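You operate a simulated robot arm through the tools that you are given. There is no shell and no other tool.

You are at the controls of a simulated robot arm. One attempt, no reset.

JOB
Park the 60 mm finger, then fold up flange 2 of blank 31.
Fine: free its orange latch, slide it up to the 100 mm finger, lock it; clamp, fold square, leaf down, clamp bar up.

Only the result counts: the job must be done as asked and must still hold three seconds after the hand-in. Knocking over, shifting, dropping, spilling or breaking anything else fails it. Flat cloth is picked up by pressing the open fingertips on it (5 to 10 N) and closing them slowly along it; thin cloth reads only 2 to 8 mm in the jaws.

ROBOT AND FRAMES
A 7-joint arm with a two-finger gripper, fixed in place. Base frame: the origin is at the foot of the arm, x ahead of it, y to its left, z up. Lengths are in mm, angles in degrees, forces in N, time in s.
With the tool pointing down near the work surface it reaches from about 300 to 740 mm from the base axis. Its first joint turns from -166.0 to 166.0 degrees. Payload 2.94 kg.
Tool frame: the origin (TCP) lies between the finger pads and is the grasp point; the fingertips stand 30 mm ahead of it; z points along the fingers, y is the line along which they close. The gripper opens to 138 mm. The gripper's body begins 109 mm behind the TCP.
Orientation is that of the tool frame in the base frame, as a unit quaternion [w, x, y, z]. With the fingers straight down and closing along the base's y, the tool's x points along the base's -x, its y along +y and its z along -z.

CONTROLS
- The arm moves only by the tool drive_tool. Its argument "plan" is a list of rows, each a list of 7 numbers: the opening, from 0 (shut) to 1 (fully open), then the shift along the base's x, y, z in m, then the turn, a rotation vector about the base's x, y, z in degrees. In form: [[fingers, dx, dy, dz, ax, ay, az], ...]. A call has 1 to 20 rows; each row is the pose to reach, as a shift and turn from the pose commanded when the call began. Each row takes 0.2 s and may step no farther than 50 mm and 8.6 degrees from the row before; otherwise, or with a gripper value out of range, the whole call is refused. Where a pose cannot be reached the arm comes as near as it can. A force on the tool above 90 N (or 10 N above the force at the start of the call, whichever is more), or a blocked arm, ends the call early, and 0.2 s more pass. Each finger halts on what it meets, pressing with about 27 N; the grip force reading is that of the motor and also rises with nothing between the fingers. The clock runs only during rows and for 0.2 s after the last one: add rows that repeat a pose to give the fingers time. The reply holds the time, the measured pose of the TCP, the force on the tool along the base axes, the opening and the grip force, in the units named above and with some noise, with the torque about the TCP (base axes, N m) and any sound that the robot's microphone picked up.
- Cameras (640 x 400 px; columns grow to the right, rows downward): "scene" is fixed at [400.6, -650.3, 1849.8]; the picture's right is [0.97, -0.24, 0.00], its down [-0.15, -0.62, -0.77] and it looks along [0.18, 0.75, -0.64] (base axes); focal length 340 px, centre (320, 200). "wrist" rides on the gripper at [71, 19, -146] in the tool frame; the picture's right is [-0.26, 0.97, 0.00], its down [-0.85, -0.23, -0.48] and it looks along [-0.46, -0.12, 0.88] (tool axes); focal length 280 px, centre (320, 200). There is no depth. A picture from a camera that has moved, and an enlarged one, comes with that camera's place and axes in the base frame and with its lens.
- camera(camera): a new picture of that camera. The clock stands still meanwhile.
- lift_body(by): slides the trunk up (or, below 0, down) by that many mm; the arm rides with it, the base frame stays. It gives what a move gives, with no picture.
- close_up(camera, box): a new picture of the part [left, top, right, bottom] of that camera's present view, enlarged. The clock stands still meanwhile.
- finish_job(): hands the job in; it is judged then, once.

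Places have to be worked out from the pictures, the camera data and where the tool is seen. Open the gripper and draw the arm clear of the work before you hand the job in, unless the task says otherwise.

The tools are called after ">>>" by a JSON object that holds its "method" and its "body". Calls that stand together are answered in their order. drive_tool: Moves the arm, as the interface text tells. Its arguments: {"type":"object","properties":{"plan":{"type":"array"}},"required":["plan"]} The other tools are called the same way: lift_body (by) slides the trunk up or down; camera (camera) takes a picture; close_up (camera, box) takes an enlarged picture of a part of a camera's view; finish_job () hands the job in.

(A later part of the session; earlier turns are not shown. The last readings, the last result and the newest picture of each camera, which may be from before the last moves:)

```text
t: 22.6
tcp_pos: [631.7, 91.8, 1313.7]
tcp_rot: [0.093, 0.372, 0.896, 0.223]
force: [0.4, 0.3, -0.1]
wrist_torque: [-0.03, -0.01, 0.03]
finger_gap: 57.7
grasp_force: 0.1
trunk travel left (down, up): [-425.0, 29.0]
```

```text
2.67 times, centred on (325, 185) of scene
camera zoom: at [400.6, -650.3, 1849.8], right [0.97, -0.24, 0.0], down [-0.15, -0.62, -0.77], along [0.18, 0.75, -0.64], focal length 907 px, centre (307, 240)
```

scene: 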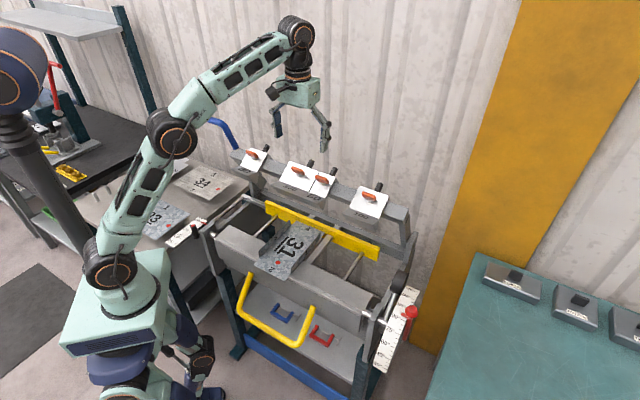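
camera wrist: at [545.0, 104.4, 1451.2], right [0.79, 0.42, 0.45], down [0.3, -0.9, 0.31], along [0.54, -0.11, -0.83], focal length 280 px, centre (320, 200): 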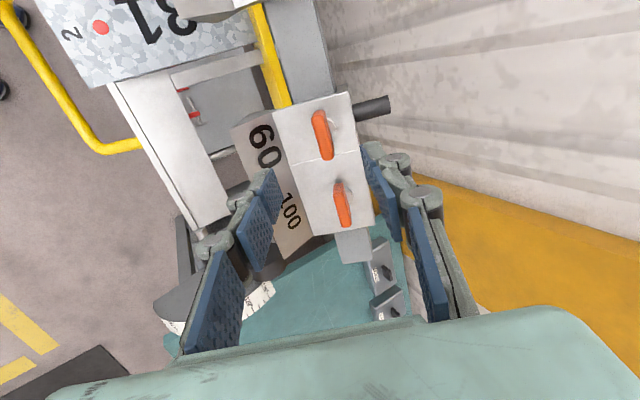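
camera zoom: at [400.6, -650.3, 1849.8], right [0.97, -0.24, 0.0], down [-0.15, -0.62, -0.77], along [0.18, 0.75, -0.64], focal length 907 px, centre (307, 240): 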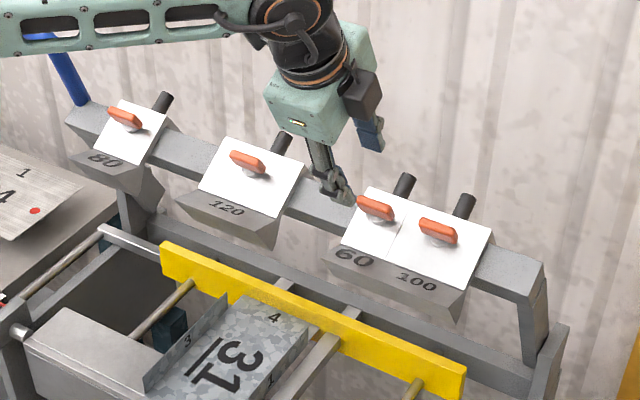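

The 60 mm finger is parked against the 100 and locked. Next is the blue clamp lever at the beam's left end, with its base near (354, 483, 1193). I straighten the tool and go to a viewpoint for it.

>>> {"method": "drive_tool", "body": {"plan": [[0.42, -0.02, -0.01, 0.02, -4.95, 4.95, 0], [0.42, -0.04, -0.02, 0.05, -9.9, 9.9, 0], [0.42, -0.06, -0.03, 0.08, -14.85, 14.85, 0], [0.42, -0.08, -0.04, 0.11, -19.8, 19.8, 0]]}}

>>> {"method": "drive_tool", "body": {"plan": [[0.42, -0.025, 0.014, 0.004, 0, 0, 8.3], [0.42, -0.05, 0.028, 0.008, 0, 0, 16.6], [0.42, -0.075, 0.042, 0.012, 0, 0, 24.9], [0.42, -0.1, 0.056, 0.016, 0, 0, 33.2], [0.42, -0.125, 0.07, 0.02, 0, 0, 41.5], [0.42, -0.15, 0.084, 0.024, 0, 0, 49.8], [0.42, -0.175, 0.098, 0.028, 0, 0, 58.1], [0.42, -0.2, 0.112, 0.032, 0, 0, 66.4], [0.42, -0.225, 0.126, 0.036, 0, 0, 74.7], [0.42, -0.25, 0.14, 0.04, 0, 0, 83], [0.42, -0.275, 0.154, 0.044, 0, 0, 91.3], [0.42, -0.3, 0.168, 0.048, 0, 0, 99.6], [0.42, -0.325, 0.182, 0.052, 0, 0, 107.9], [0.42, -0.35, 0.196, 0.056, 0, 0, 116.2]]}}

>>> {"method": "camera", "body": {"camera": "wrist"}}

>>> {"method": "camera", "body": {"camera": "scene"}}

```text
t: 23.6
tcp_pos: [533.5, 54.0, 1412.0]
tcp_rot: [0.002, 0.384, 0.923, 0.001]
force: [-0.3, -1.1, -0.8]
wrist_torque: [-0.03, -0.06, 0.0]
finger_gap: 58.3
grasp_force: 0.1
out of reach, approached as far as the arm can: row 4
trunk travel left (down, up): [-425.0, 29.0]
```

```text
t: 26.4
tcp_pos: [261.7, 237.3, 1416.1]
tcp_rot: [-0.076, -0.48, 0.874, 0.009]
force: [0.3, 0.0, 0.7]
wrist_torque: [0.02, 0.02, -0.02]
finger_gap: 57.9
grasp_force: 0.2
trunk travel left (down, up): [-425.0, 29.0]
stopped in row 13: the arm was blocked; the commanded pose is now the measured one
```

```text
taken
camera wrist: at [228.5, 196.1, 1572.0], right [-0.67, 0.74, 0.05], down [0.71, 0.62, 0.34], along [0.22, 0.27, -0.94], focal length 280 px, centre (320, 200)
```

wrist: 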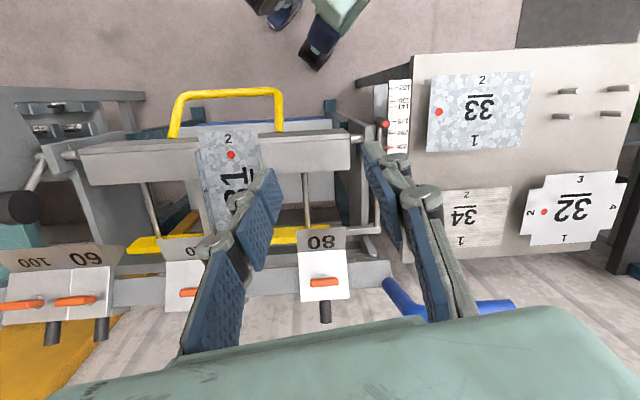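

```text
taken
```

scene: 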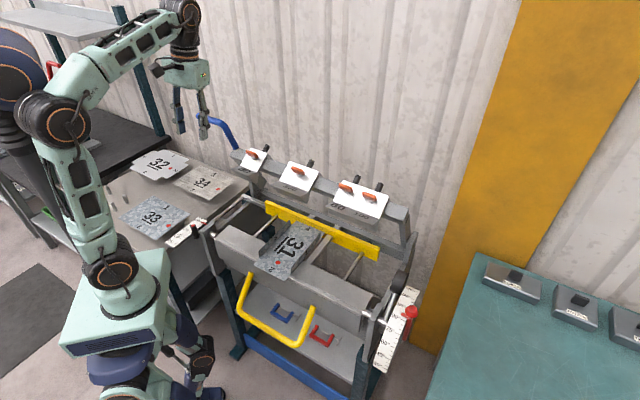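

The arm reached a limit near here but the view is useful. I zoom in on the blue lever in both cameras.

>>> {"method": "close_up", "body": {"camera": "wrist", "box": [340, 230, 560, 340]}}

>>> {"method": "close_up", "body": {"camera": "scene", "box": [160, 70, 280, 180]}}

```text
2.91 times, centred on (450, 285) of wrist
camera zoom: at [228.5, 196.1, 1572.0], right [-0.67, 0.74, 0.05], down [0.71, 0.62, 0.34], along [0.22, 0.27, -0.94], focal length 816 px, centre (-58, -47)
```

zoom: 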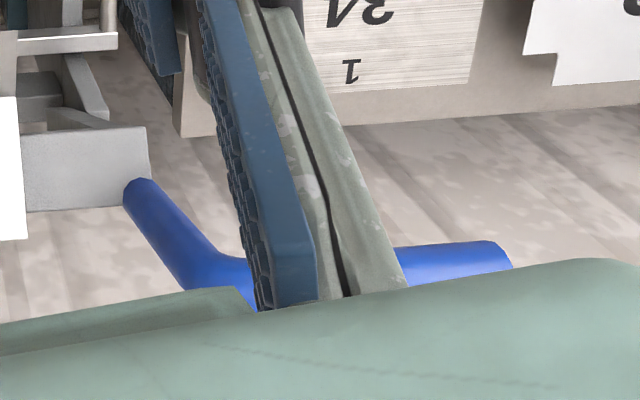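

```text
3.64 times, centred on (220, 125) of scene
camera zoom: at [400.6, -650.3, 1849.8], right [0.97, -0.24, 0.0], down [-0.15, -0.62, -0.77], along [0.18, 0.75, -0.64], focal length 1237 px, centre (684, 473)
```

zoom: 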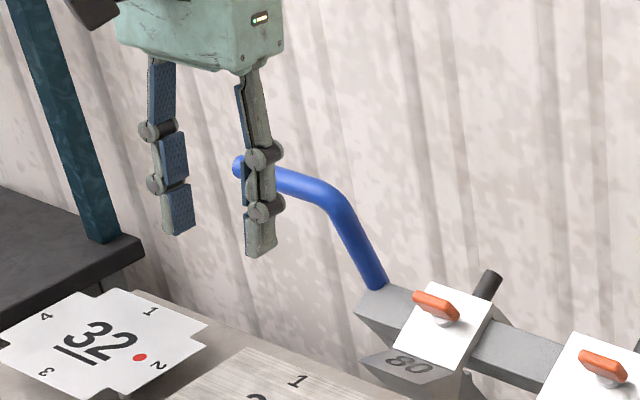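

The lever is a crank. It rises from the beam end, leans toward me to about (327, 446, 1310), and a grip runs parallel to the beam out to about (240, 528, 1317). I straighten the tool and go left to see how it is mounted.

>>> {"method": "drive_tool", "body": {"plan": [[0.42, 0, 0.03, 0, 1.65, -4.05, 0], [0.42, 0, 0.06, 0, 3.3, -8.1, 0]]}}

>>> {"method": "drive_tool", "body": {"plan": [[0.42, -0.01, 0.025, 0, 0, 0, -8.3], [0.42, -0.02, 0.05, 0, 0, 0, -16.6], [0.42, -0.03, 0.08, 0, 0, 0, -24.9], [0.42, -0.04, 0.11, 0, 0, 0, -33.2], [0.42, -0.05, 0.14, 0, 0, 0, -41.5]]}}

>>> {"method": "camera", "body": {"camera": "wrist"}}

```text
t: 27.0
tcp_pos: [268.0, 298.2, 1410.1]
tcp_rot: [-0.01, -0.476, 0.879, -0.002]
force: [0.2, -0.2, -0.7]
wrist_torque: [-0.01, 0.0, 0.03]
finger_gap: 58.1
grasp_force: 0.0
trunk travel left (down, up): [-425.0, 29.0]
```

```text
t: 28.2
tcp_pos: [207.3, 442.0, 1417.9]
tcp_rot: [0.001, -0.141, 0.99, -0.002]
force: [0.1, -0.1, 0.4]
wrist_torque: [-0.03, 0.02, -0.02]
finger_gap: 57.9
grasp_force: 0.0
trunk travel left (down, up): [-425.0, 29.0]
```

```text
taken
camera wrist: at [135.0, 438.9, 1563.5], right [-0.02, 1.0, 0.0], down [0.88, 0.02, 0.48], along [0.48, 0.01, -0.88], focal length 280 px, centre (320, 200)
```

wrist: 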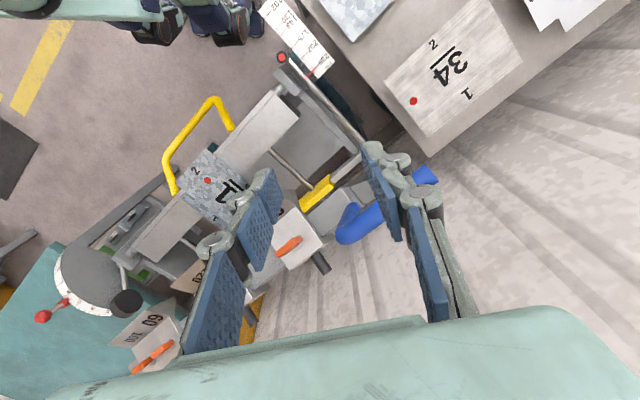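

I zoom in on the lever's mounting and the beam's left support.

>>> {"method": "close_up", "body": {"camera": "wrist", "box": [230, 60, 450, 290]}}

>>> {"method": "close_up", "body": {"camera": "scene", "box": [200, 110, 300, 240]}}

>>> {"method": "close_up", "body": {"camera": "scene", "box": [340, 180, 440, 320]}}

```text
1.74 times, centred on (340, 175) of wrist
camera zoom: at [135.0, 438.9, 1563.5], right [-0.02, 1.0, 0.0], down [0.88, 0.02, 0.48], along [0.48, 0.01, -0.88], focal length 488 px, centre (285, 244)
```

zoom: 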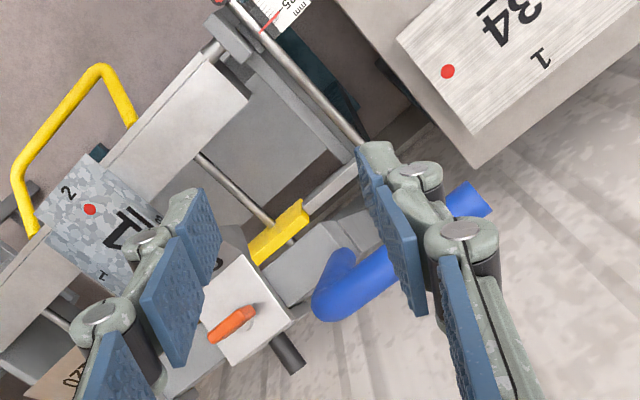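

```text
3.08 times, centred on (250, 175) of scene
camera zoom: at [400.6, -650.3, 1849.8], right [0.97, -0.24, 0.0], down [-0.15, -0.62, -0.77], along [0.18, 0.75, -0.64], focal length 1047 px, centre (535, 277)
```

zoom: 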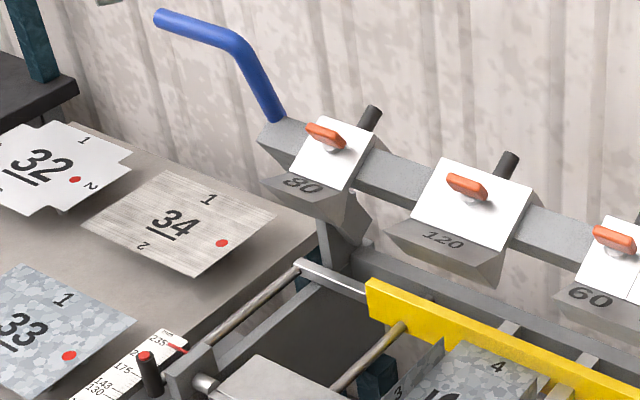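

```text
2.86 times, centred on (390, 250) of scene
camera zoom: at [400.6, -650.3, 1849.8], right [0.97, -0.24, 0.0], down [-0.15, -0.62, -0.77], along [0.18, 0.75, -0.64], focal length 972 px, centre (120, 57)
```

zoom: 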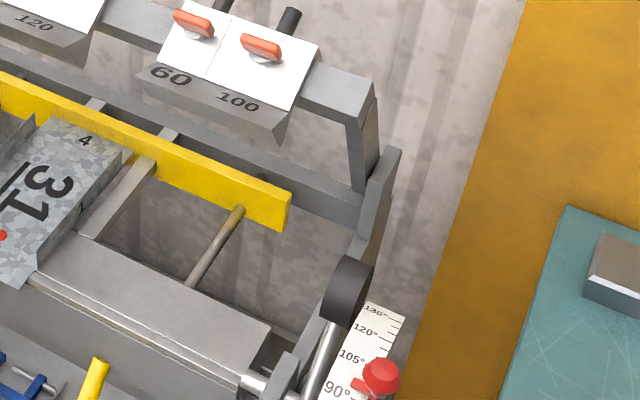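

The lever is fixed to the clamp beam, which swings on rear arms, so pulling the grip toward me and down should close it. I turn the jaws to close across the grip (yaw -45°).

>>> {"method": "drive_tool", "body": {"plan": [[0.5, 0, 0, 0, 0, 0, -7.7], [0.55, 0.01, 0, 0, 0, 0, -15.4], [0.6, 0.02, 0, 0, 0, 0, -23.1], [0.6, 0.03, 0.005, 0, 0, 0, -30.8], [0.6, 0.04, 0.01, 0, 0, 0, -38.5], [0.6, 0.045, 0.015, 0, 0, 0, -46.2], [0.6, 0.05, 0.02, 0, 0, 0, -53.9], [0.6, 0.055, 0.03, 0, 0, 0, -61.2]]}}

>>> {"method": "camera", "body": {"camera": "wrist"}}

>>> {"method": "close_up", "body": {"camera": "scene", "box": [160, 50, 290, 180]}}

```text
t: 30.0
tcp_pos: [249.4, 442.7, 1419.8]
tcp_rot: [0.0, 0.323, 0.946, 0.0]
force: [-0.4, 0.6, -0.8]
wrist_torque: [-0.05, -0.02, 0.01]
finger_gap: 82.8
grasp_force: 0.0
out of reach, approached as far as the arm can: row 6, 7, 8
trunk travel left (down, up): [-425.0, 29.0]
```

```text
taken
camera wrist: at [205.4, 499.8, 1565.8], right [0.8, 0.6, 0.0], down [0.53, -0.7, 0.48], along [0.29, -0.38, -0.88], focal length 280 px, centre (320, 200)
```

wrist: 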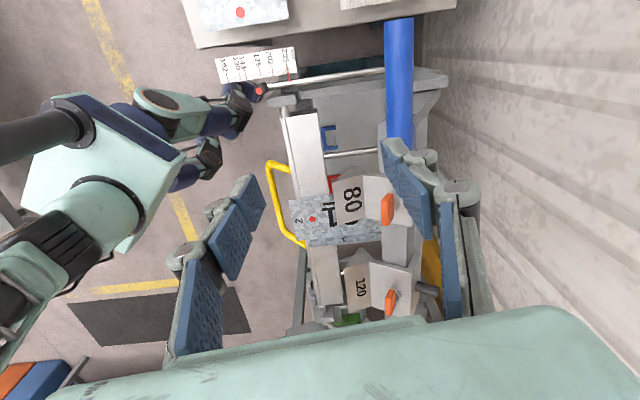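

```text
3.08 times, centred on (225, 115) of scene
camera zoom: at [400.6, -650.3, 1849.8], right [0.97, -0.24, 0.0], down [-0.15, -0.62, -0.77], along [0.18, 0.75, -0.64], focal length 1047 px, centre (612, 462)
```

zoom: 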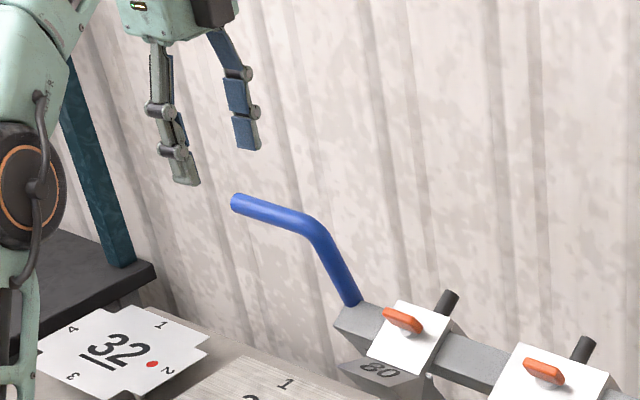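

The grip bar is now pinned down: tip (243, 551, 1307), running along the beam direction at n≈560, z≈1307, about 24 mm thick. I raise the trunk slightly for reach and then move over it.

>>> {"method": "lift_body", "body": {"by": 25}}

>>> {"method": "drive_tool", "body": {"plan": [[0.6, 0.01, 0.02, -0.025, 0, 0, -2], [0.6, 0.02, 0.04, -0.05, 0, 0, -4], [0.6, 0.033, 0.066, -0.065, 0, 0, -7.3]]}}

>>> {"method": "camera", "body": {"camera": "wrist"}}

>>> {"method": "close_up", "body": {"camera": "scene", "box": [160, 50, 290, 180]}}

```text
t: 30.7
tcp_pos: [249.3, 441.4, 1445.9]
tcp_rot: [0.0, 0.322, 0.947, 0.001]
force: [-0.5, 0.5, -0.1]
wrist_torque: [-0.02, -0.01, -0.03]
finger_gap: 82.9
grasp_force: 0.1
trunk travel left (down, up): [-450.0, 4.0]
```

```text
t: 31.5
tcp_pos: [283.6, 508.1, 1379.2]
tcp_rot: [-0.001, 0.383, 0.924, 0.001]
force: [-0.1, 0.7, 1.1]
wrist_torque: [-0.02, 0.0, 0.03]
finger_gap: 82.7
grasp_force: 0.1
trunk travel left (down, up): [-450.0, 4.0]
```

```text
taken
camera wrist: at [247.3, 571.5, 1524.9], right [0.87, 0.5, 0.0], down [0.44, -0.76, 0.48], along [0.24, -0.41, -0.88], focal length 280 px, centre (320, 200)
```

wrist: 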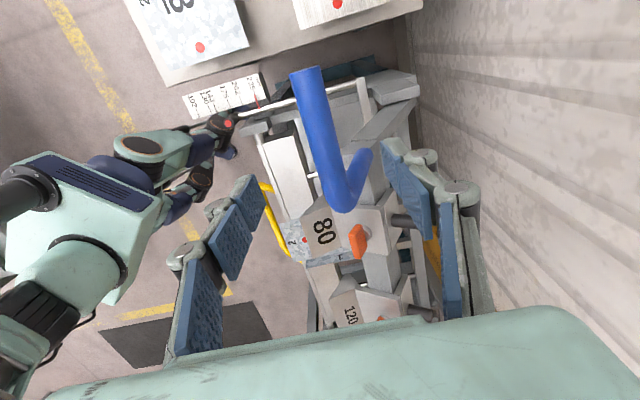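

```text
3.08 times, centred on (225, 115) of scene
camera zoom: at [400.6, -650.3, 1849.8], right [0.97, -0.24, 0.0], down [-0.15, -0.62, -0.77], along [0.18, 0.75, -0.64], focal length 1047 px, centre (612, 462)
```

zoom: 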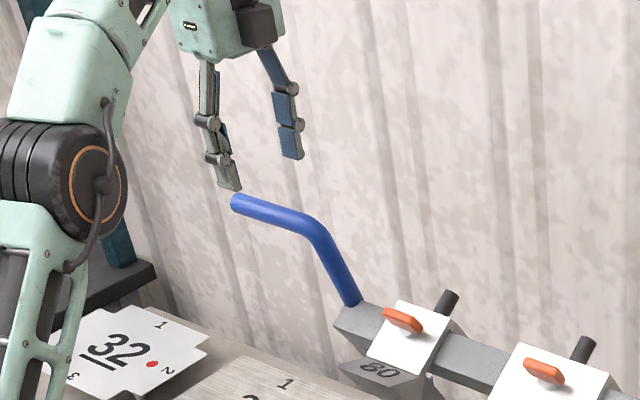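

The bar lies about 5 mm farther back than the tool axis. I shift by 4 mm and descend so that the jaws straddle the grip.

>>> {"method": "drive_tool", "body": {"plan": [[0.6, 0.003, 0.003, -0.02, 0, 0, 0], [0.6, 0.003, 0.003, -0.04, 0, 0, 0], [0.6, 0.003, 0.003, -0.06, 0, 0, 0], [0.6, 0.003, 0.003, -0.071, 0, 0, 0], [0.4, 0.003, 0.003, -0.071, 0, 0, 0], [0.3, 0.003, 0.003, -0.071, 0, 0, 0]]}}

>>> {"method": "camera", "body": {"camera": "wrist"}}

>>> {"method": "close_up", "body": {"camera": "scene", "box": [160, 50, 290, 180]}}

```text
t: 32.9
tcp_pos: [286.0, 510.5, 1309.5]
tcp_rot: [0.001, 0.381, 0.924, 0.0]
force: [0.3, 0.6, -0.5]
wrist_torque: [-0.01, -0.03, -0.01]
finger_gap: 41.4
grasp_force: 0.0
trunk travel left (down, up): [-450.0, 4.0]
```

```text
taken
camera wrist: at [248.8, 572.6, 1455.6], right [0.87, 0.5, 0.0], down [0.44, -0.76, 0.47], along [0.24, -0.41, -0.88], focal length 280 px, centre (320, 200)
```

wrist: 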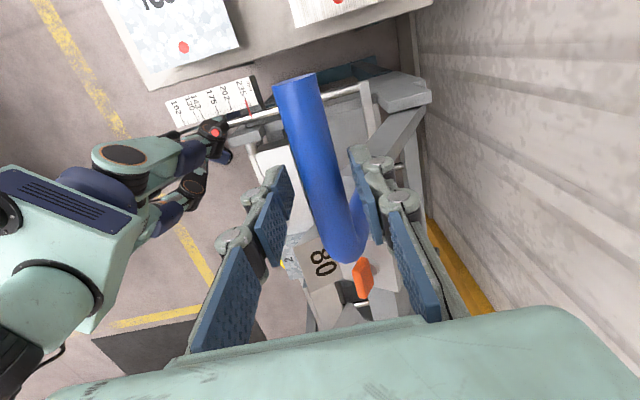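

```text
3.08 times, centred on (225, 115) of scene
camera zoom: at [400.6, -650.3, 1849.8], right [0.97, -0.24, 0.0], down [-0.15, -0.62, -0.77], along [0.18, 0.75, -0.64], focal length 1047 px, centre (612, 462)
```

zoom: 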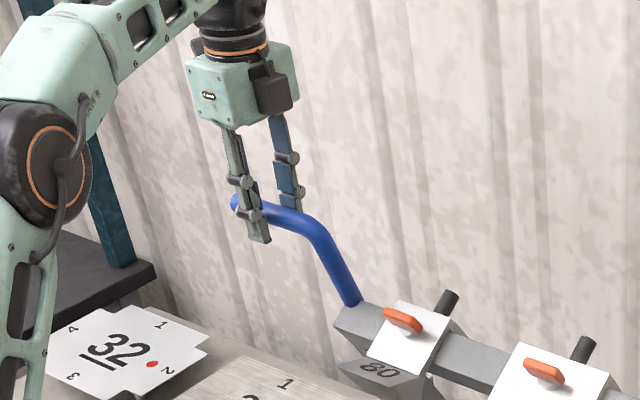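

The bar sits between the jaws, about 4 mm to the back. I shift by 4 mm and close.

>>> {"method": "drive_tool", "body": {"plan": [[0.28, 0.003, 0.003, 0, 0, 0, 0], [0.2, 0.003, 0.003, 0, 0, 0, 0], [0.1, 0.003, 0.003, 0, 0, 0, 0], [0.0, 0.003, 0.003, 0, 0, 0, 0], [0.0, 0.003, 0.003, 0, 0, 0, 0]]}}

>>> {"method": "camera", "body": {"camera": "wrist"}}

```text
t: 34.1
tcp_pos: [286.6, 512.4, 1309.4]
tcp_rot: [-0.001, 0.382, 0.924, -0.001]
force: [-8.5, -11.2, -12.0]
wrist_torque: [-0.11, 0.19, -0.15]
finger_gap: 22.7
grasp_force: 44.9
trunk travel left (down, up): [-450.0, 4.0]
```

```text
taken
camera wrist: at [250.7, 574.5, 1454.9], right [0.87, 0.5, 0.0], down [0.44, -0.76, 0.48], along [0.24, -0.41, -0.88], focal length 280 px, centre (320, 200)
```

wrist: 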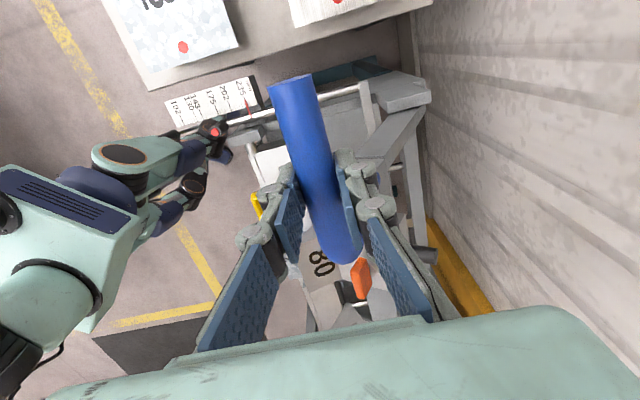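

I have the grip bar (22.7 mm). I test-pull it 12 mm toward me and slightly down to learn which way it yields.

>>> {"method": "drive_tool", "body": {"plan": [[0.0, -0.002, -0.002, -0.001, 0, 0, 0], [0.0, -0.005, -0.005, -0.0024, 0, 0, 0], [0.0, -0.008, -0.008, -0.0038, 0, 0, 0], [0.0, -0.008, -0.008, -0.0038, 0, 0, 0]]}}

>>> {"method": "camera", "body": {"camera": "wrist"}}

```text
t: 35.1
tcp_pos: [281.7, 506.9, 1306.2]
tcp_rot: [-0.001, 0.381, 0.925, 0.002]
force: [2.8, 3.1, -0.3]
wrist_torque: [0.55, 0.02, -0.11]
finger_gap: 22.3
grasp_force: 44.8
trunk travel left (down, up): [-450.0, 4.0]
```

```text
taken
camera wrist: at [244.9, 568.3, 1452.0], right [0.87, 0.5, 0.0], down [0.44, -0.76, 0.47], along [0.24, -0.41, -0.88], focal length 280 px, centre (320, 200)
```

wrist: 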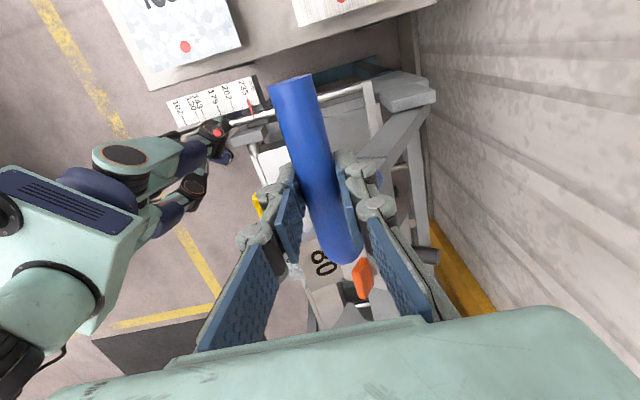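

It yields easily with only a few newtons. I continue along an estimated arc for about 6° and check the force components to refine the pivot.

>>> {"method": "drive_tool", "body": {"plan": [[0.0, -0.0065, -0.0065, -0.0035, 0, 0, 0], [0.0, -0.013, -0.013, -0.0072, 0, 0, 0], [0.0, -0.0195, -0.0195, -0.0111, 0, 0, 0], [0.0, -0.0258, -0.0258, -0.0152, 0, 0, 0], [0.0, -0.0258, -0.0258, -0.0152, 0, 0, 0]]}}

>>> {"method": "camera", "body": {"camera": "scene"}}

```text
t: 36.3
tcp_pos: [256.3, 480.7, 1288.4]
tcp_rot: [0.0, 0.381, 0.924, -0.001]
force: [4.2, 4.0, -7.9]
wrist_torque: [0.31, 0.14, -0.18]
finger_gap: 22.4
grasp_force: 45.7
trunk travel left (down, up): [-450.0, 4.0]
```

```text
taken
```

scene: 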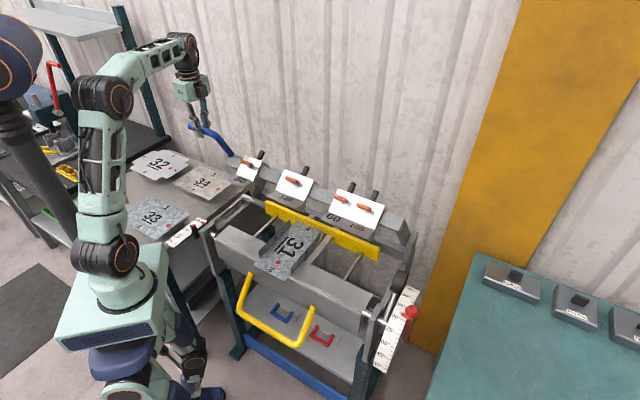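

The clamp beam follows. The force pattern says the true arc drops a bit faster, so I adjust the pivot guess to about (n 703, z 960) and continue another 10°.

>>> {"method": "drive_tool", "body": {"plan": [[0.0, -0.01, -0.01, -0.009, 0, 0, 0], [0.0, -0.0198, -0.0198, -0.0187, 0, 0, 0], [0.0, -0.0293, -0.0293, -0.0286, 0, 0, 0], [0.0, -0.0384, -0.0384, -0.0392, 0, 0, 0], [0.0, -0.0384, -0.0384, -0.0392, 0, 0, 0]]}}

>>> {"method": "camera", "body": {"camera": "wrist"}}

>>> {"method": "close_up", "body": {"camera": "scene", "box": [180, 60, 440, 280]}}

```text
t: 37.5
tcp_pos: [215.5, 441.5, 1250.6]
tcp_rot: [0.0, 0.382, 0.924, 0.0]
force: [0.5, 0.1, 0.9]
wrist_torque: [0.13, -0.03, -0.09]
finger_gap: 22.6
grasp_force: 44.7
trunk travel left (down, up): [-450.0, 4.0]
```

```text
taken
camera wrist: at [179.9, 503.5, 1396.6], right [0.87, 0.5, 0.0], down [0.44, -0.76, 0.47], along [0.24, -0.41, -0.88], focal length 280 px, centre (320, 200)
```

wrist: 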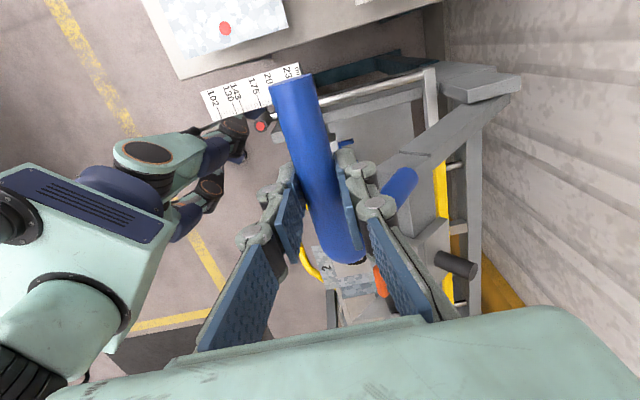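

```text
1.82 times, centred on (310, 170) of scene
camera zoom: at [400.6, -650.3, 1849.8], right [0.97, -0.24, 0.0], down [-0.15, -0.62, -0.77], along [0.18, 0.75, -0.64], focal length 618 px, centre (338, 254)
```

zoom: 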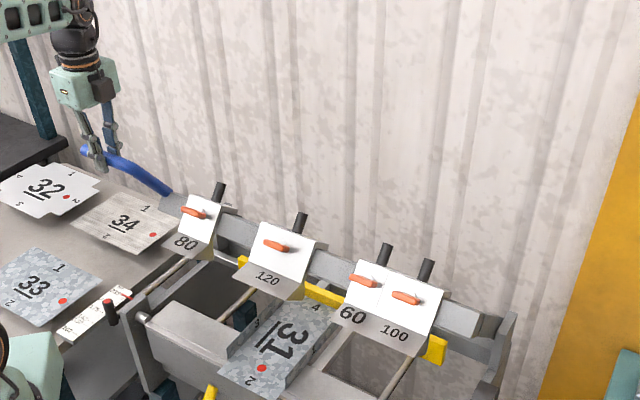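

Forces are near zero, so the pivot estimate is good. I continue another 10°.

>>> {"method": "drive_tool", "body": {"plan": [[0.0, -0.0093, -0.0093, -0.0113, 0, 0, 0], [0.0, -0.0177, -0.0177, -0.0225, 0, 0, 0], [0.0, -0.0258, -0.0258, -0.0342, 0, 0, 0], [0.0, -0.0332, -0.0332, -0.046, 0, 0, 0], [0.0, -0.0332, -0.0332, -0.046, 0, 0, 0]]}}

>>> {"method": "close_up", "body": {"camera": "scene", "box": [180, 100, 440, 300]}}

```text
t: 38.7
tcp_pos: [183.5, 408.0, 1203.4]
tcp_rot: [0.0, 0.383, 0.924, -0.001]
force: [1.6, 3.8, -4.1]
wrist_torque: [0.18, 0.24, -0.06]
finger_gap: 22.8
grasp_force: 44.9
trunk travel left (down, up): [-450.0, 4.0]
```

```text
2.00 times, centred on (310, 200) of scene
camera zoom: at [400.6, -650.3, 1849.8], right [0.97, -0.24, 0.0], down [-0.15, -0.62, -0.77], along [0.18, 0.75, -0.64], focal length 680 px, centre (340, 200)
```

zoom: 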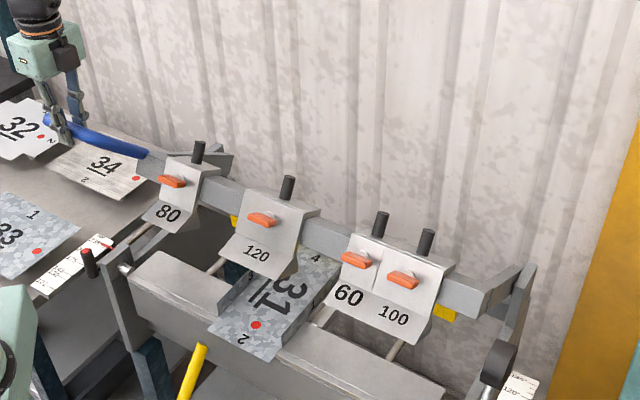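

Still smooth. I continue another 8° on the arc.

>>> {"method": "drive_tool", "body": {"plan": [[0.0, -0.006, -0.006, -0.0107, 0, 0, 0], [0.0, -0.0116, -0.0116, -0.0212, 0, 0, 0], [0.0, -0.017, -0.017, -0.032, 0, 0, 0], [0.0, -0.0221, -0.0221, -0.0431, 0, 0, 0], [0.0, -0.0221, -0.0221, -0.0431, 0, 0, 0]]}}

>>> {"method": "close_up", "body": {"camera": "scene", "box": [180, 120, 440, 300]}}

>>> {"method": "camera", "body": {"camera": "wrist"}}

```text
t: 39.9
tcp_pos: [161.6, 388.2, 1160.2]
tcp_rot: [0.0, 0.381, 0.925, -0.001]
force: [2.9, 3.3, -1.3]
wrist_torque: [0.11, 0.01, -0.04]
finger_gap: 22.4
grasp_force: 45.2
trunk travel left (down, up): [-450.0, 4.0]
```

```text
2.22 times, centred on (310, 210) of scene
camera zoom: at [400.6, -650.3, 1849.8], right [0.97, -0.24, 0.0], down [-0.15, -0.62, -0.77], along [0.18, 0.75, -0.64], focal length 756 px, centre (342, 178)
```

zoom: 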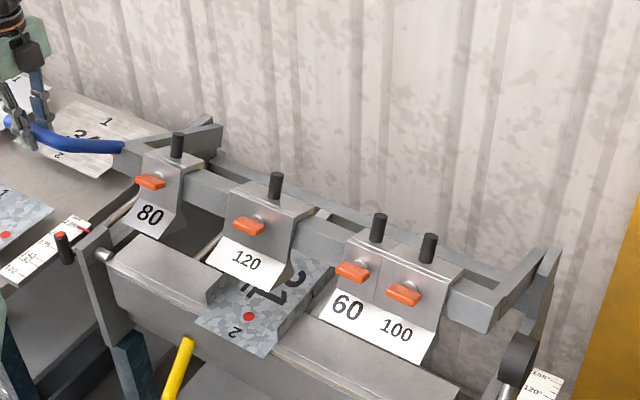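

```text
taken
camera wrist: at [125.7, 449.4, 1306.0], right [0.87, 0.5, 0.0], down [0.44, -0.76, 0.48], along [0.24, -0.41, -0.88], focal length 280 px, centre (320, 200)
```

wrist: 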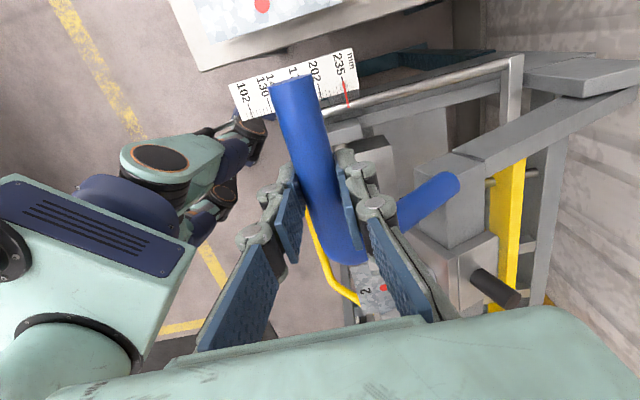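

About 19° more should bring the finger noses to the bed. I go 8° further.

>>> {"method": "drive_tool", "body": {"plan": [[0.0, -0.004, -0.004, -0.0118, 0, 0, 0], [0.0, -0.0085, -0.0085, -0.0232, 0, 0, 0], [0.0, -0.0127, -0.0127, -0.0347, 0, 0, 0], [0.0, -0.0166, -0.0166, -0.0464, 0, 0, 0], [0.0, -0.0166, -0.0166, -0.0464, 0, 0, 0]]}}

>>> {"method": "close_up", "body": {"camera": "scene", "box": [200, 160, 420, 310]}}

```text
t: 41.1
tcp_pos: [146.3, 370.5, 1115.2]
tcp_rot: [0.0, 0.382, 0.924, 0.001]
force: [7.8, 2.3, -1.5]
wrist_torque: [0.39, -0.23, -0.18]
finger_gap: 22.7
grasp_force: 45.5
trunk travel left (down, up): [-450.0, 4.0]
```

```text
2.67 times, centred on (310, 235) of scene
camera zoom: at [400.6, -650.3, 1849.8], right [0.97, -0.24, 0.0], down [-0.15, -0.62, -0.77], along [0.18, 0.75, -0.64], focal length 907 px, centre (347, 107)
```

zoom: 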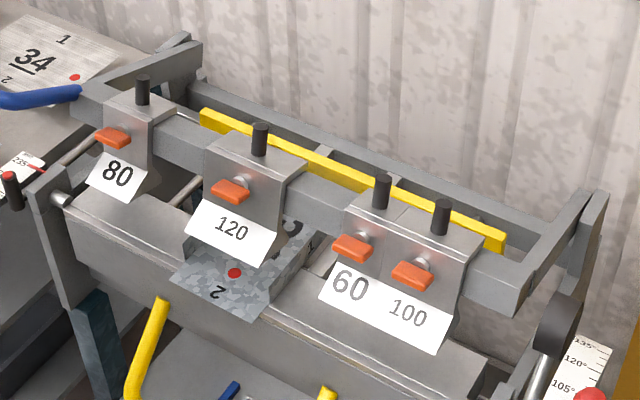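

Good alignment: the 120 finger comes down between flanges 1 and 3. I take 6° more with a small inward correction.

>>> {"method": "drive_tool", "body": {"plan": [[0.0, -0.0028, -0.0028, -0.0125, 0, 0, 0], [0.0, -0.0057, -0.0057, -0.0248, 0, 0, 0], [0.0, -0.0085, -0.0085, -0.0371, 0, 0, 0], [0.0, -0.0085, -0.0085, -0.0371, 0, 0, 0]]}}

>>> {"method": "close_up", "body": {"camera": "scene", "box": [200, 160, 420, 310]}}

```text
t: 42.1
tcp_pos: [136.3, 359.1, 1078.1]
tcp_rot: [0.0, 0.381, 0.924, 0.0]
force: [3.1, -1.0, -2.4]
wrist_torque: [0.11, 0.08, -0.09]
finger_gap: 22.7
grasp_force: 45.0
trunk travel left (down, up): [-450.0, 4.0]
```

```text
2.67 times, centred on (310, 235) of scene
camera zoom: at [400.6, -650.3, 1849.8], right [0.97, -0.24, 0.0], down [-0.15, -0.62, -0.77], along [0.18, 0.75, -0.64], focal length 907 px, centre (347, 107)
```

zoom: 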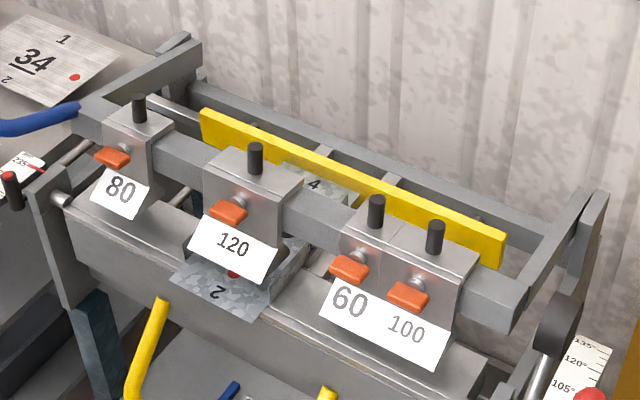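

The noses are near the bed. I now go in smaller steps and watch the vertical force for contact.

>>> {"method": "drive_tool", "body": {"plan": [[0.0, -0.001, -0.001, -0.006, 0, 0, 0], [0.0, -0.002, -0.002, -0.012, 0, 0, 0], [0.0, -0.003, -0.003, -0.018, 0, 0, 0], [0.0, -0.003, -0.003, -0.018, 0, 0, 0]]}}

>>> {"method": "close_up", "body": {"camera": "scene", "box": [230, 190, 400, 310]}}

```text
t: 43.1
tcp_pos: [131.2, 356.8, 1059.8]
tcp_rot: [0.0, 0.382, 0.924, 0.0]
force: [-4.5, -5.1, -2.6]
wrist_torque: [0.16, 0.3, -0.16]
finger_gap: 22.4
grasp_force: 44.8
trunk travel left (down, up): [-450.0, 4.0]
```

```text
3.33 times, centred on (315, 250) of scene
camera zoom: at [400.6, -650.3, 1849.8], right [0.97, -0.24, 0.0], down [-0.15, -0.62, -0.77], along [0.18, 0.75, -0.64], focal length 1134 px, centre (337, 33)
```

zoom: 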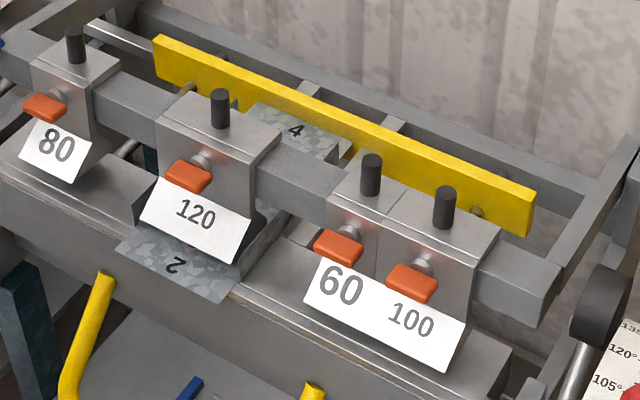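

Almost closed. I continue down 12 mm in small steps, watching for contact.

>>> {"method": "drive_tool", "body": {"plan": [[0.0, -0.001, -0.001, -0.004, 0, 0, 0], [0.0, -0.0017, -0.0017, -0.008, 0, 0, 0], [0.0, -0.0023, -0.0023, -0.012, 0, 0, 0], [0.0, -0.0023, -0.0023, -0.012, 0, 0, 0]]}}

>>> {"method": "close_up", "body": {"camera": "scene", "box": [230, 190, 400, 310]}}

```text
t: 44.1
tcp_pos: [130.3, 355.4, 1048.1]
tcp_rot: [0.0, 0.382, 0.924, 0.001]
force: [-5.1, -5.7, -3.7]
wrist_torque: [0.17, 0.12, -0.09]
finger_gap: 22.8
grasp_force: 45.1
trunk travel left (down, up): [-450.0, 4.0]
```

```text
3.33 times, centred on (315, 250) of scene
camera zoom: at [400.6, -650.3, 1849.8], right [0.97, -0.24, 0.0], down [-0.15, -0.62, -0.77], along [0.18, 0.75, -0.64], focal length 1134 px, centre (337, 33)
```

zoom: 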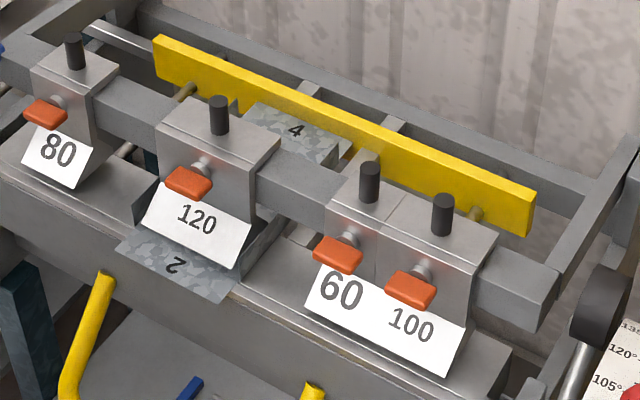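

Not in contact yet. I take another 12 mm.

>>> {"method": "drive_tool", "body": {"plan": [[0.0, -0.0012, -0.0012, -0.004, 0, 0, 0], [0.0, -0.002, -0.002, -0.008, 0, 0, 0], [0.0, -0.0027, -0.0027, -0.012, 0, 0, 0], [0.0, -0.0027, -0.0027, -0.012, 0, 0, 0]]}}

>>> {"method": "close_up", "body": {"camera": "scene", "box": [230, 190, 400, 310]}}

```text
t: 45.1
tcp_pos: [128.3, 353.7, 1037.4]
tcp_rot: [0.001, 0.383, 0.924, 0.001]
force: [1.5, 2.0, 4.7]
wrist_torque: [-0.26, -0.3, -0.12]
finger_gap: 22.2
grasp_force: 44.8
trunk travel left (down, up): [-450.0, 4.0]
```

```text
3.33 times, centred on (315, 250) of scene
camera zoom: at [400.6, -650.3, 1849.8], right [0.97, -0.24, 0.0], down [-0.15, -0.62, -0.77], along [0.18, 0.75, -0.64], focal length 1134 px, centre (337, 33)
```

zoom: 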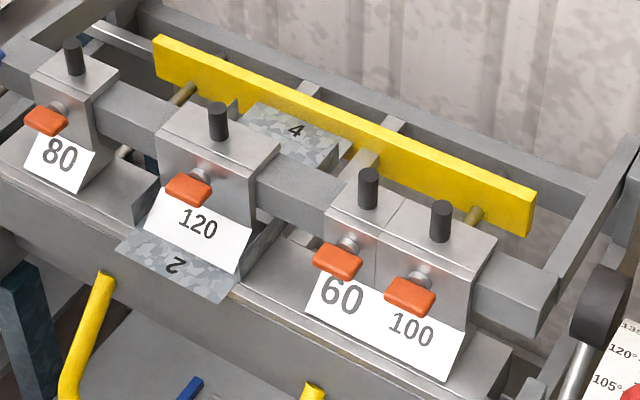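

The vertical force has turned upward. I press on another 10 mm to confirm contact.

>>> {"method": "drive_tool", "body": {"plan": [[0.0, -0.0005, -0.0005, -0.003, 0, 0, 0], [0.0, -0.001, -0.001, -0.006, 0, 0, 0], [0.0, -0.0015, -0.0015, -0.01, 0, 0, 0], [0.0, -0.0015, -0.0015, -0.01, 0, 0, 0]]}}

>>> {"method": "close_up", "body": {"camera": "scene", "box": [230, 190, 400, 310]}}

```text
t: 46.1
tcp_pos: [129.3, 353.6, 1025.8]
tcp_rot: [-0.001, 0.382, 0.924, 0.003]
force: [12.1, 13.2, 10.5]
wrist_torque: [0.34, 0.29, -0.04]
finger_gap: 25.3
grasp_force: 44.9
trunk travel left (down, up): [-450.0, 4.0]
```

```text
3.33 times, centred on (315, 250) of scene
camera zoom: at [400.6, -650.3, 1849.8], right [0.97, -0.24, 0.0], down [-0.15, -0.62, -0.77], along [0.18, 0.75, -0.64], focal length 1134 px, centre (337, 33)
```

zoom: 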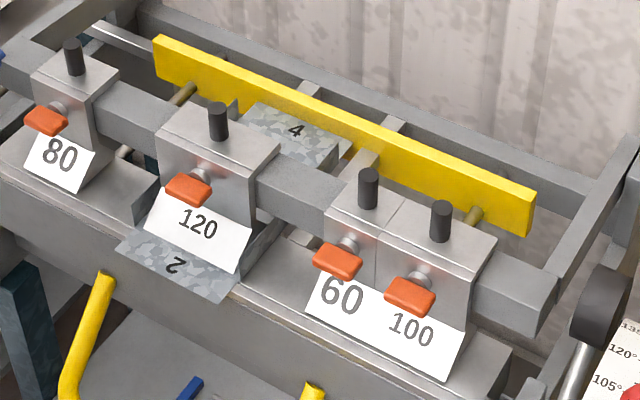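

The beam no longer moves, so the fingers are on the sheet. The jaws slid a little on the bar, so I check both views before applying a firmer press.

>>> {"method": "camera", "body": {"camera": "wrist"}}

>>> {"method": "close_up", "body": {"camera": "scene", "box": [130, 110, 260, 240]}}

>>> {"method": "close_up", "body": {"camera": "scene", "box": [255, 225, 325, 285]}}

```text
taken
camera wrist: at [91.8, 415.8, 1171.7], right [0.87, 0.5, 0.0], down [0.44, -0.76, 0.47], along [0.24, -0.41, -0.88], focal length 280 px, centre (320, 200)
```

wrist: 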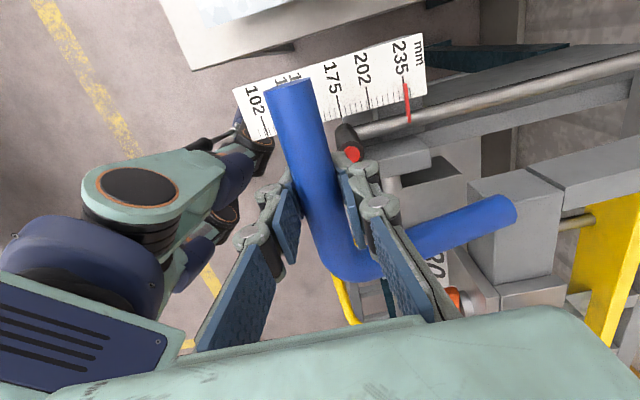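

```text
3.08 times, centred on (195, 175) of scene
camera zoom: at [400.6, -650.3, 1849.8], right [0.97, -0.24, 0.0], down [-0.15, -0.62, -0.77], along [0.18, 0.75, -0.64], focal length 1047 px, centre (705, 277)
```

zoom: 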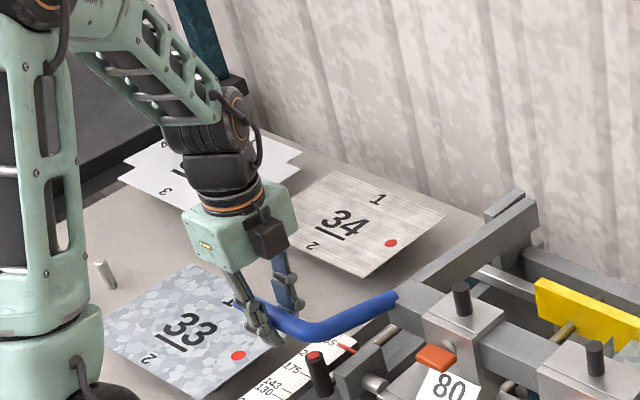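

```text
6.67 times, centred on (290, 255) of scene
camera zoom: at [400.6, -650.3, 1849.8], right [0.97, -0.24, 0.0], down [-0.15, -0.62, -0.77], along [0.18, 0.75, -0.64], focal length 2268 px, centre (520, -167)
```

zoom: 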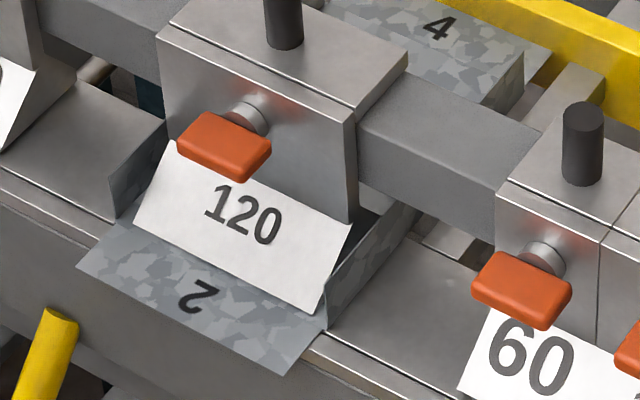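

The 120 finger sits on the sheet between flanges 1 and 3, with its nose at the bend line. I open the jaws, keeping clear of the gauge knob 50 mm below the tips, and see whether the clamp stays down.

>>> {"method": "drive_tool", "body": {"plan": [[0.2, 0, 0, 0.004, 0, 0, 0], [0.3, 0, 0, 0.008, 0, 0, 0], [0.4, 0, 0, 0.01, 0, 0, 0], [0.4, 0, 0, 0.02, 0, 0, 0], [0.4, 0, 0, 0.04, 0, 0, 0], [0.4, 0, 0, 0.06, 0, 0, 0], [0.4, 0, 0, 0.08, 0, 0, 0]]}}

>>> {"method": "camera", "body": {"camera": "wrist"}}

>>> {"method": "close_up", "body": {"camera": "scene", "box": [230, 190, 400, 310]}}

>>> {"method": "close_up", "body": {"camera": "scene", "box": [130, 110, 260, 240]}}

```text
t: 47.7
tcp_pos: [126.0, 349.2, 1103.6]
tcp_rot: [-0.001, 0.382, 0.924, -0.004]
force: [0.5, 0.0, 0.2]
wrist_torque: [0.0, 0.01, 0.0]
finger_gap: 55.2
grasp_force: 0.1
trunk travel left (down, up): [-450.0, 4.0]
```

```text
taken
camera wrist: at [90.2, 413.3, 1249.8], right [0.87, 0.5, -0.01], down [0.44, -0.76, 0.48], along [0.23, -0.42, -0.88], focal length 280 px, centre (320, 200)
```

wrist: 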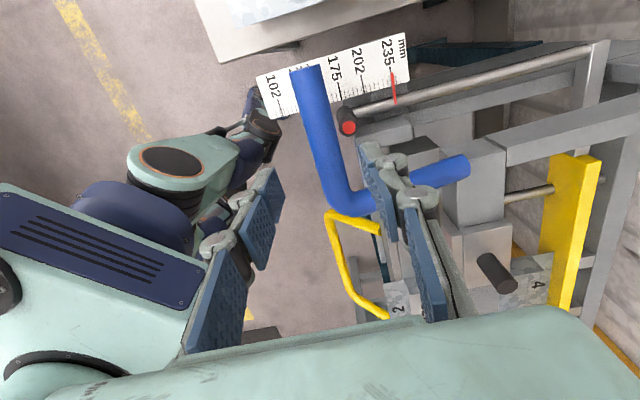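

```text
3.33 times, centred on (315, 250) of scene
camera zoom: at [400.6, -650.3, 1849.8], right [0.97, -0.24, 0.0], down [-0.15, -0.62, -0.77], along [0.18, 0.75, -0.64], focal length 1134 px, centre (337, 33)
```

zoom: 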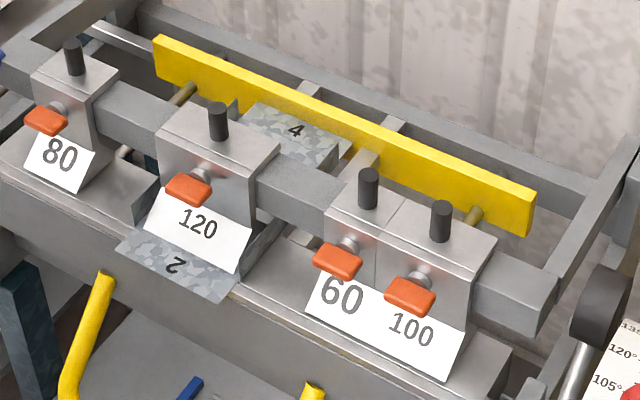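

```text
3.08 times, centred on (195, 175) of scene
camera zoom: at [400.6, -650.3, 1849.8], right [0.97, -0.24, 0.0], down [-0.15, -0.62, -0.77], along [0.18, 0.75, -0.64], focal length 1047 px, centre (705, 277)
```

zoom: 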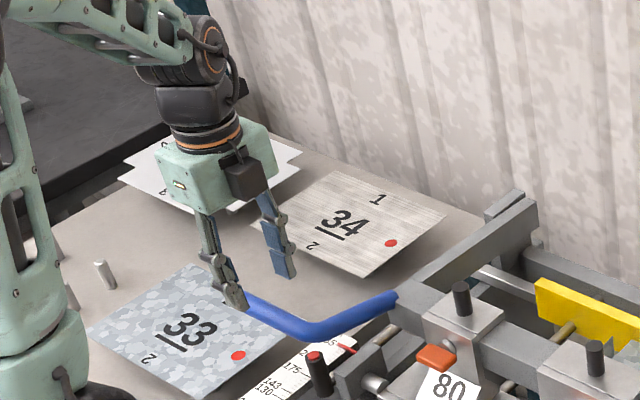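

The clamp stays closed on its own. I give it one firm seating press with closed fingertips on top of the grip bar to confirm it's fully home.

>>> {"method": "drive_tool", "body": {"plan": [[0.2, 0.004, 0.004, 0, 0, 0, 0], [0.0, 0.007, 0.007, 0, 0, 0, 0], [0.0, 0.007, 0.007, 0, 0, 0, 0], [0.0, 0.007, 0.007, -0.01, 0, 0, 0], [0.0, 0.007, 0.007, -0.02, 0, 0, 0], [0.0, 0.007, 0.007, -0.026, 0, 0, 0], [0.0, 0.007, 0.007, -0.03, 0, 0, 0], [0.0, 0.007, 0.007, -0.033, 0, 0, 0]]}}

>>> {"method": "camera", "body": {"camera": "wrist"}}

```text
t: 49.5
tcp_pos: [132.5, 358.3, 1072.8]
tcp_rot: [0.0, 0.381, 0.925, 0.001]
force: [0.2, 0.0, 0.2]
wrist_torque: [-0.01, 0.01, -0.03]
finger_gap: 0.3
grasp_force: 26.8
trunk travel left (down, up): [-450.0, 4.0]
```

```text
taken
camera wrist: at [97.0, 420.7, 1219.7], right [0.87, 0.5, 0.0], down [0.44, -0.76, 0.47], along [0.24, -0.41, -0.88], focal length 280 px, centre (320, 200)
```

wrist: 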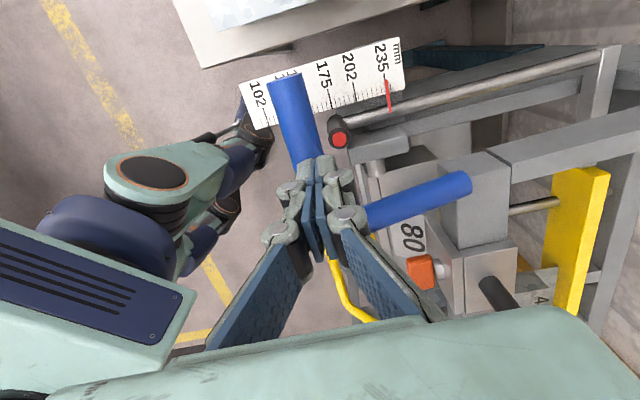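

No contact yet at tip height 1043. I press down further in small steps.

>>> {"method": "drive_tool", "body": {"plan": [[0.0, -0.001, -0.001, -0.003, 0, 0, 0], [0.0, -0.002, -0.002, -0.007, 0, 0, 0], [0.0, -0.002, -0.002, -0.011, 0, 0, 0], [0.0, -0.002, -0.002, -0.015, 0, 0, 0]]}}

>>> {"method": "close_up", "body": {"camera": "scene", "box": [130, 110, 260, 240]}}

```text
t: 50.5
tcp_pos: [131.1, 356.4, 1066.2]
tcp_rot: [0.001, 0.382, 0.924, 0.009]
force: [-0.4, -6.5, 82.8]
wrist_torque: [-1.09, -0.48, -0.18]
finger_gap: 0.0
grasp_force: 27.2
trunk travel left (down, up): [-450.0, 4.0]
```

```text
3.08 times, centred on (195, 175) of scene
camera zoom: at [400.6, -650.3, 1849.8], right [0.97, -0.24, 0.0], down [-0.15, -0.62, -0.77], along [0.18, 0.75, -0.64], focal length 1047 px, centre (705, 277)
```

zoom: 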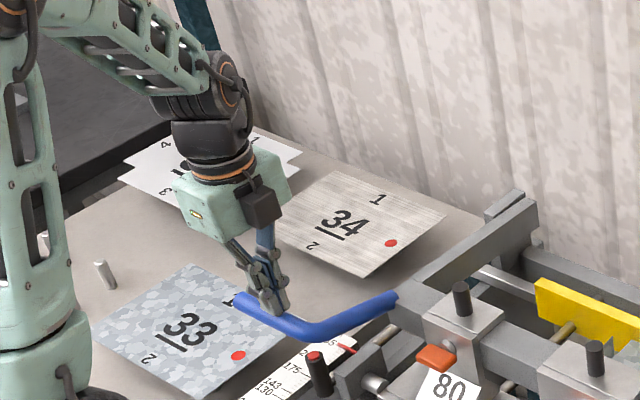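

The clamp is solidly home (83 N, no movement). I lift off and carry the arm over to the front right of the brake, above where the leaf handle swings.

>>> {"method": "drive_tool", "body": {"plan": [[0.0, 0, 0, 0.03, 0, 0, 0], [0.1, 0, 0, 0.075, 0, 0, 0], [0.2, 0, 0, 0.12, 0, 0, 0], [0.3, 0.02, -0.015, 0.155, 0, 0, 0], [0.4, 0.05, -0.045, 0.165, 0, 0, 0], [0.4, 0.08, -0.075, 0.17, 0, 0, 0], [0.4, 0.108, -0.105, 0.17, 0, 0, 0], [0.4, 0.135, -0.14, 0.17, 0, 0, 0], [0.4, 0.158, -0.178, 0.17, 0, 0, 0], [0.4, 0.178, -0.22, 0.17, 0, 0, 0], [0.4, 0.195, -0.262, 0.17, 0, 0, 0], [0.4, 0.207, -0.305, 0.17, 0, 0, 0], [0.4, 0.215, -0.35, 0.17, 0, 0, 0], [0.4, 0.22, -0.395, 0.17, 0, 0, 0], [0.4, 0.22, -0.44, 0.17, 0, 0, 0]]}}

>>> {"method": "camera", "body": {"camera": "wrist"}}

>>> {"method": "camera", "body": {"camera": "scene"}}

```text
t: 53.7
tcp_pos: [352.2, -84.4, 1229.2]
tcp_rot: [0.0, 0.38, 0.925, 0.001]
force: [-0.3, -0.8, 0.7]
wrist_torque: [-0.02, -0.02, 0.0]
finger_gap: 55.3
grasp_force: 0.1
trunk travel left (down, up): [-450.0, 4.0]
```

```text
taken
camera wrist: at [315.2, -21.5, 1374.6], right [0.87, 0.5, 0.0], down [0.44, -0.76, 0.47], along [0.24, -0.41, -0.88], focal length 280 px, centre (320, 200)
```

wrist: 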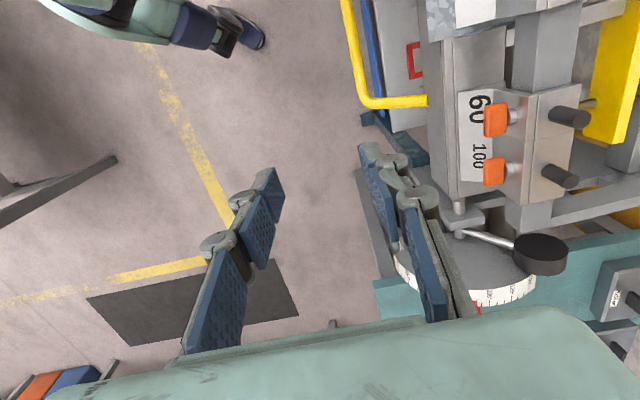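

```text
taken
```

scene: 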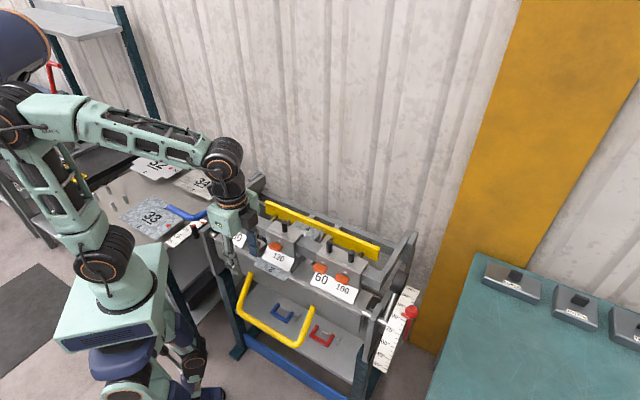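

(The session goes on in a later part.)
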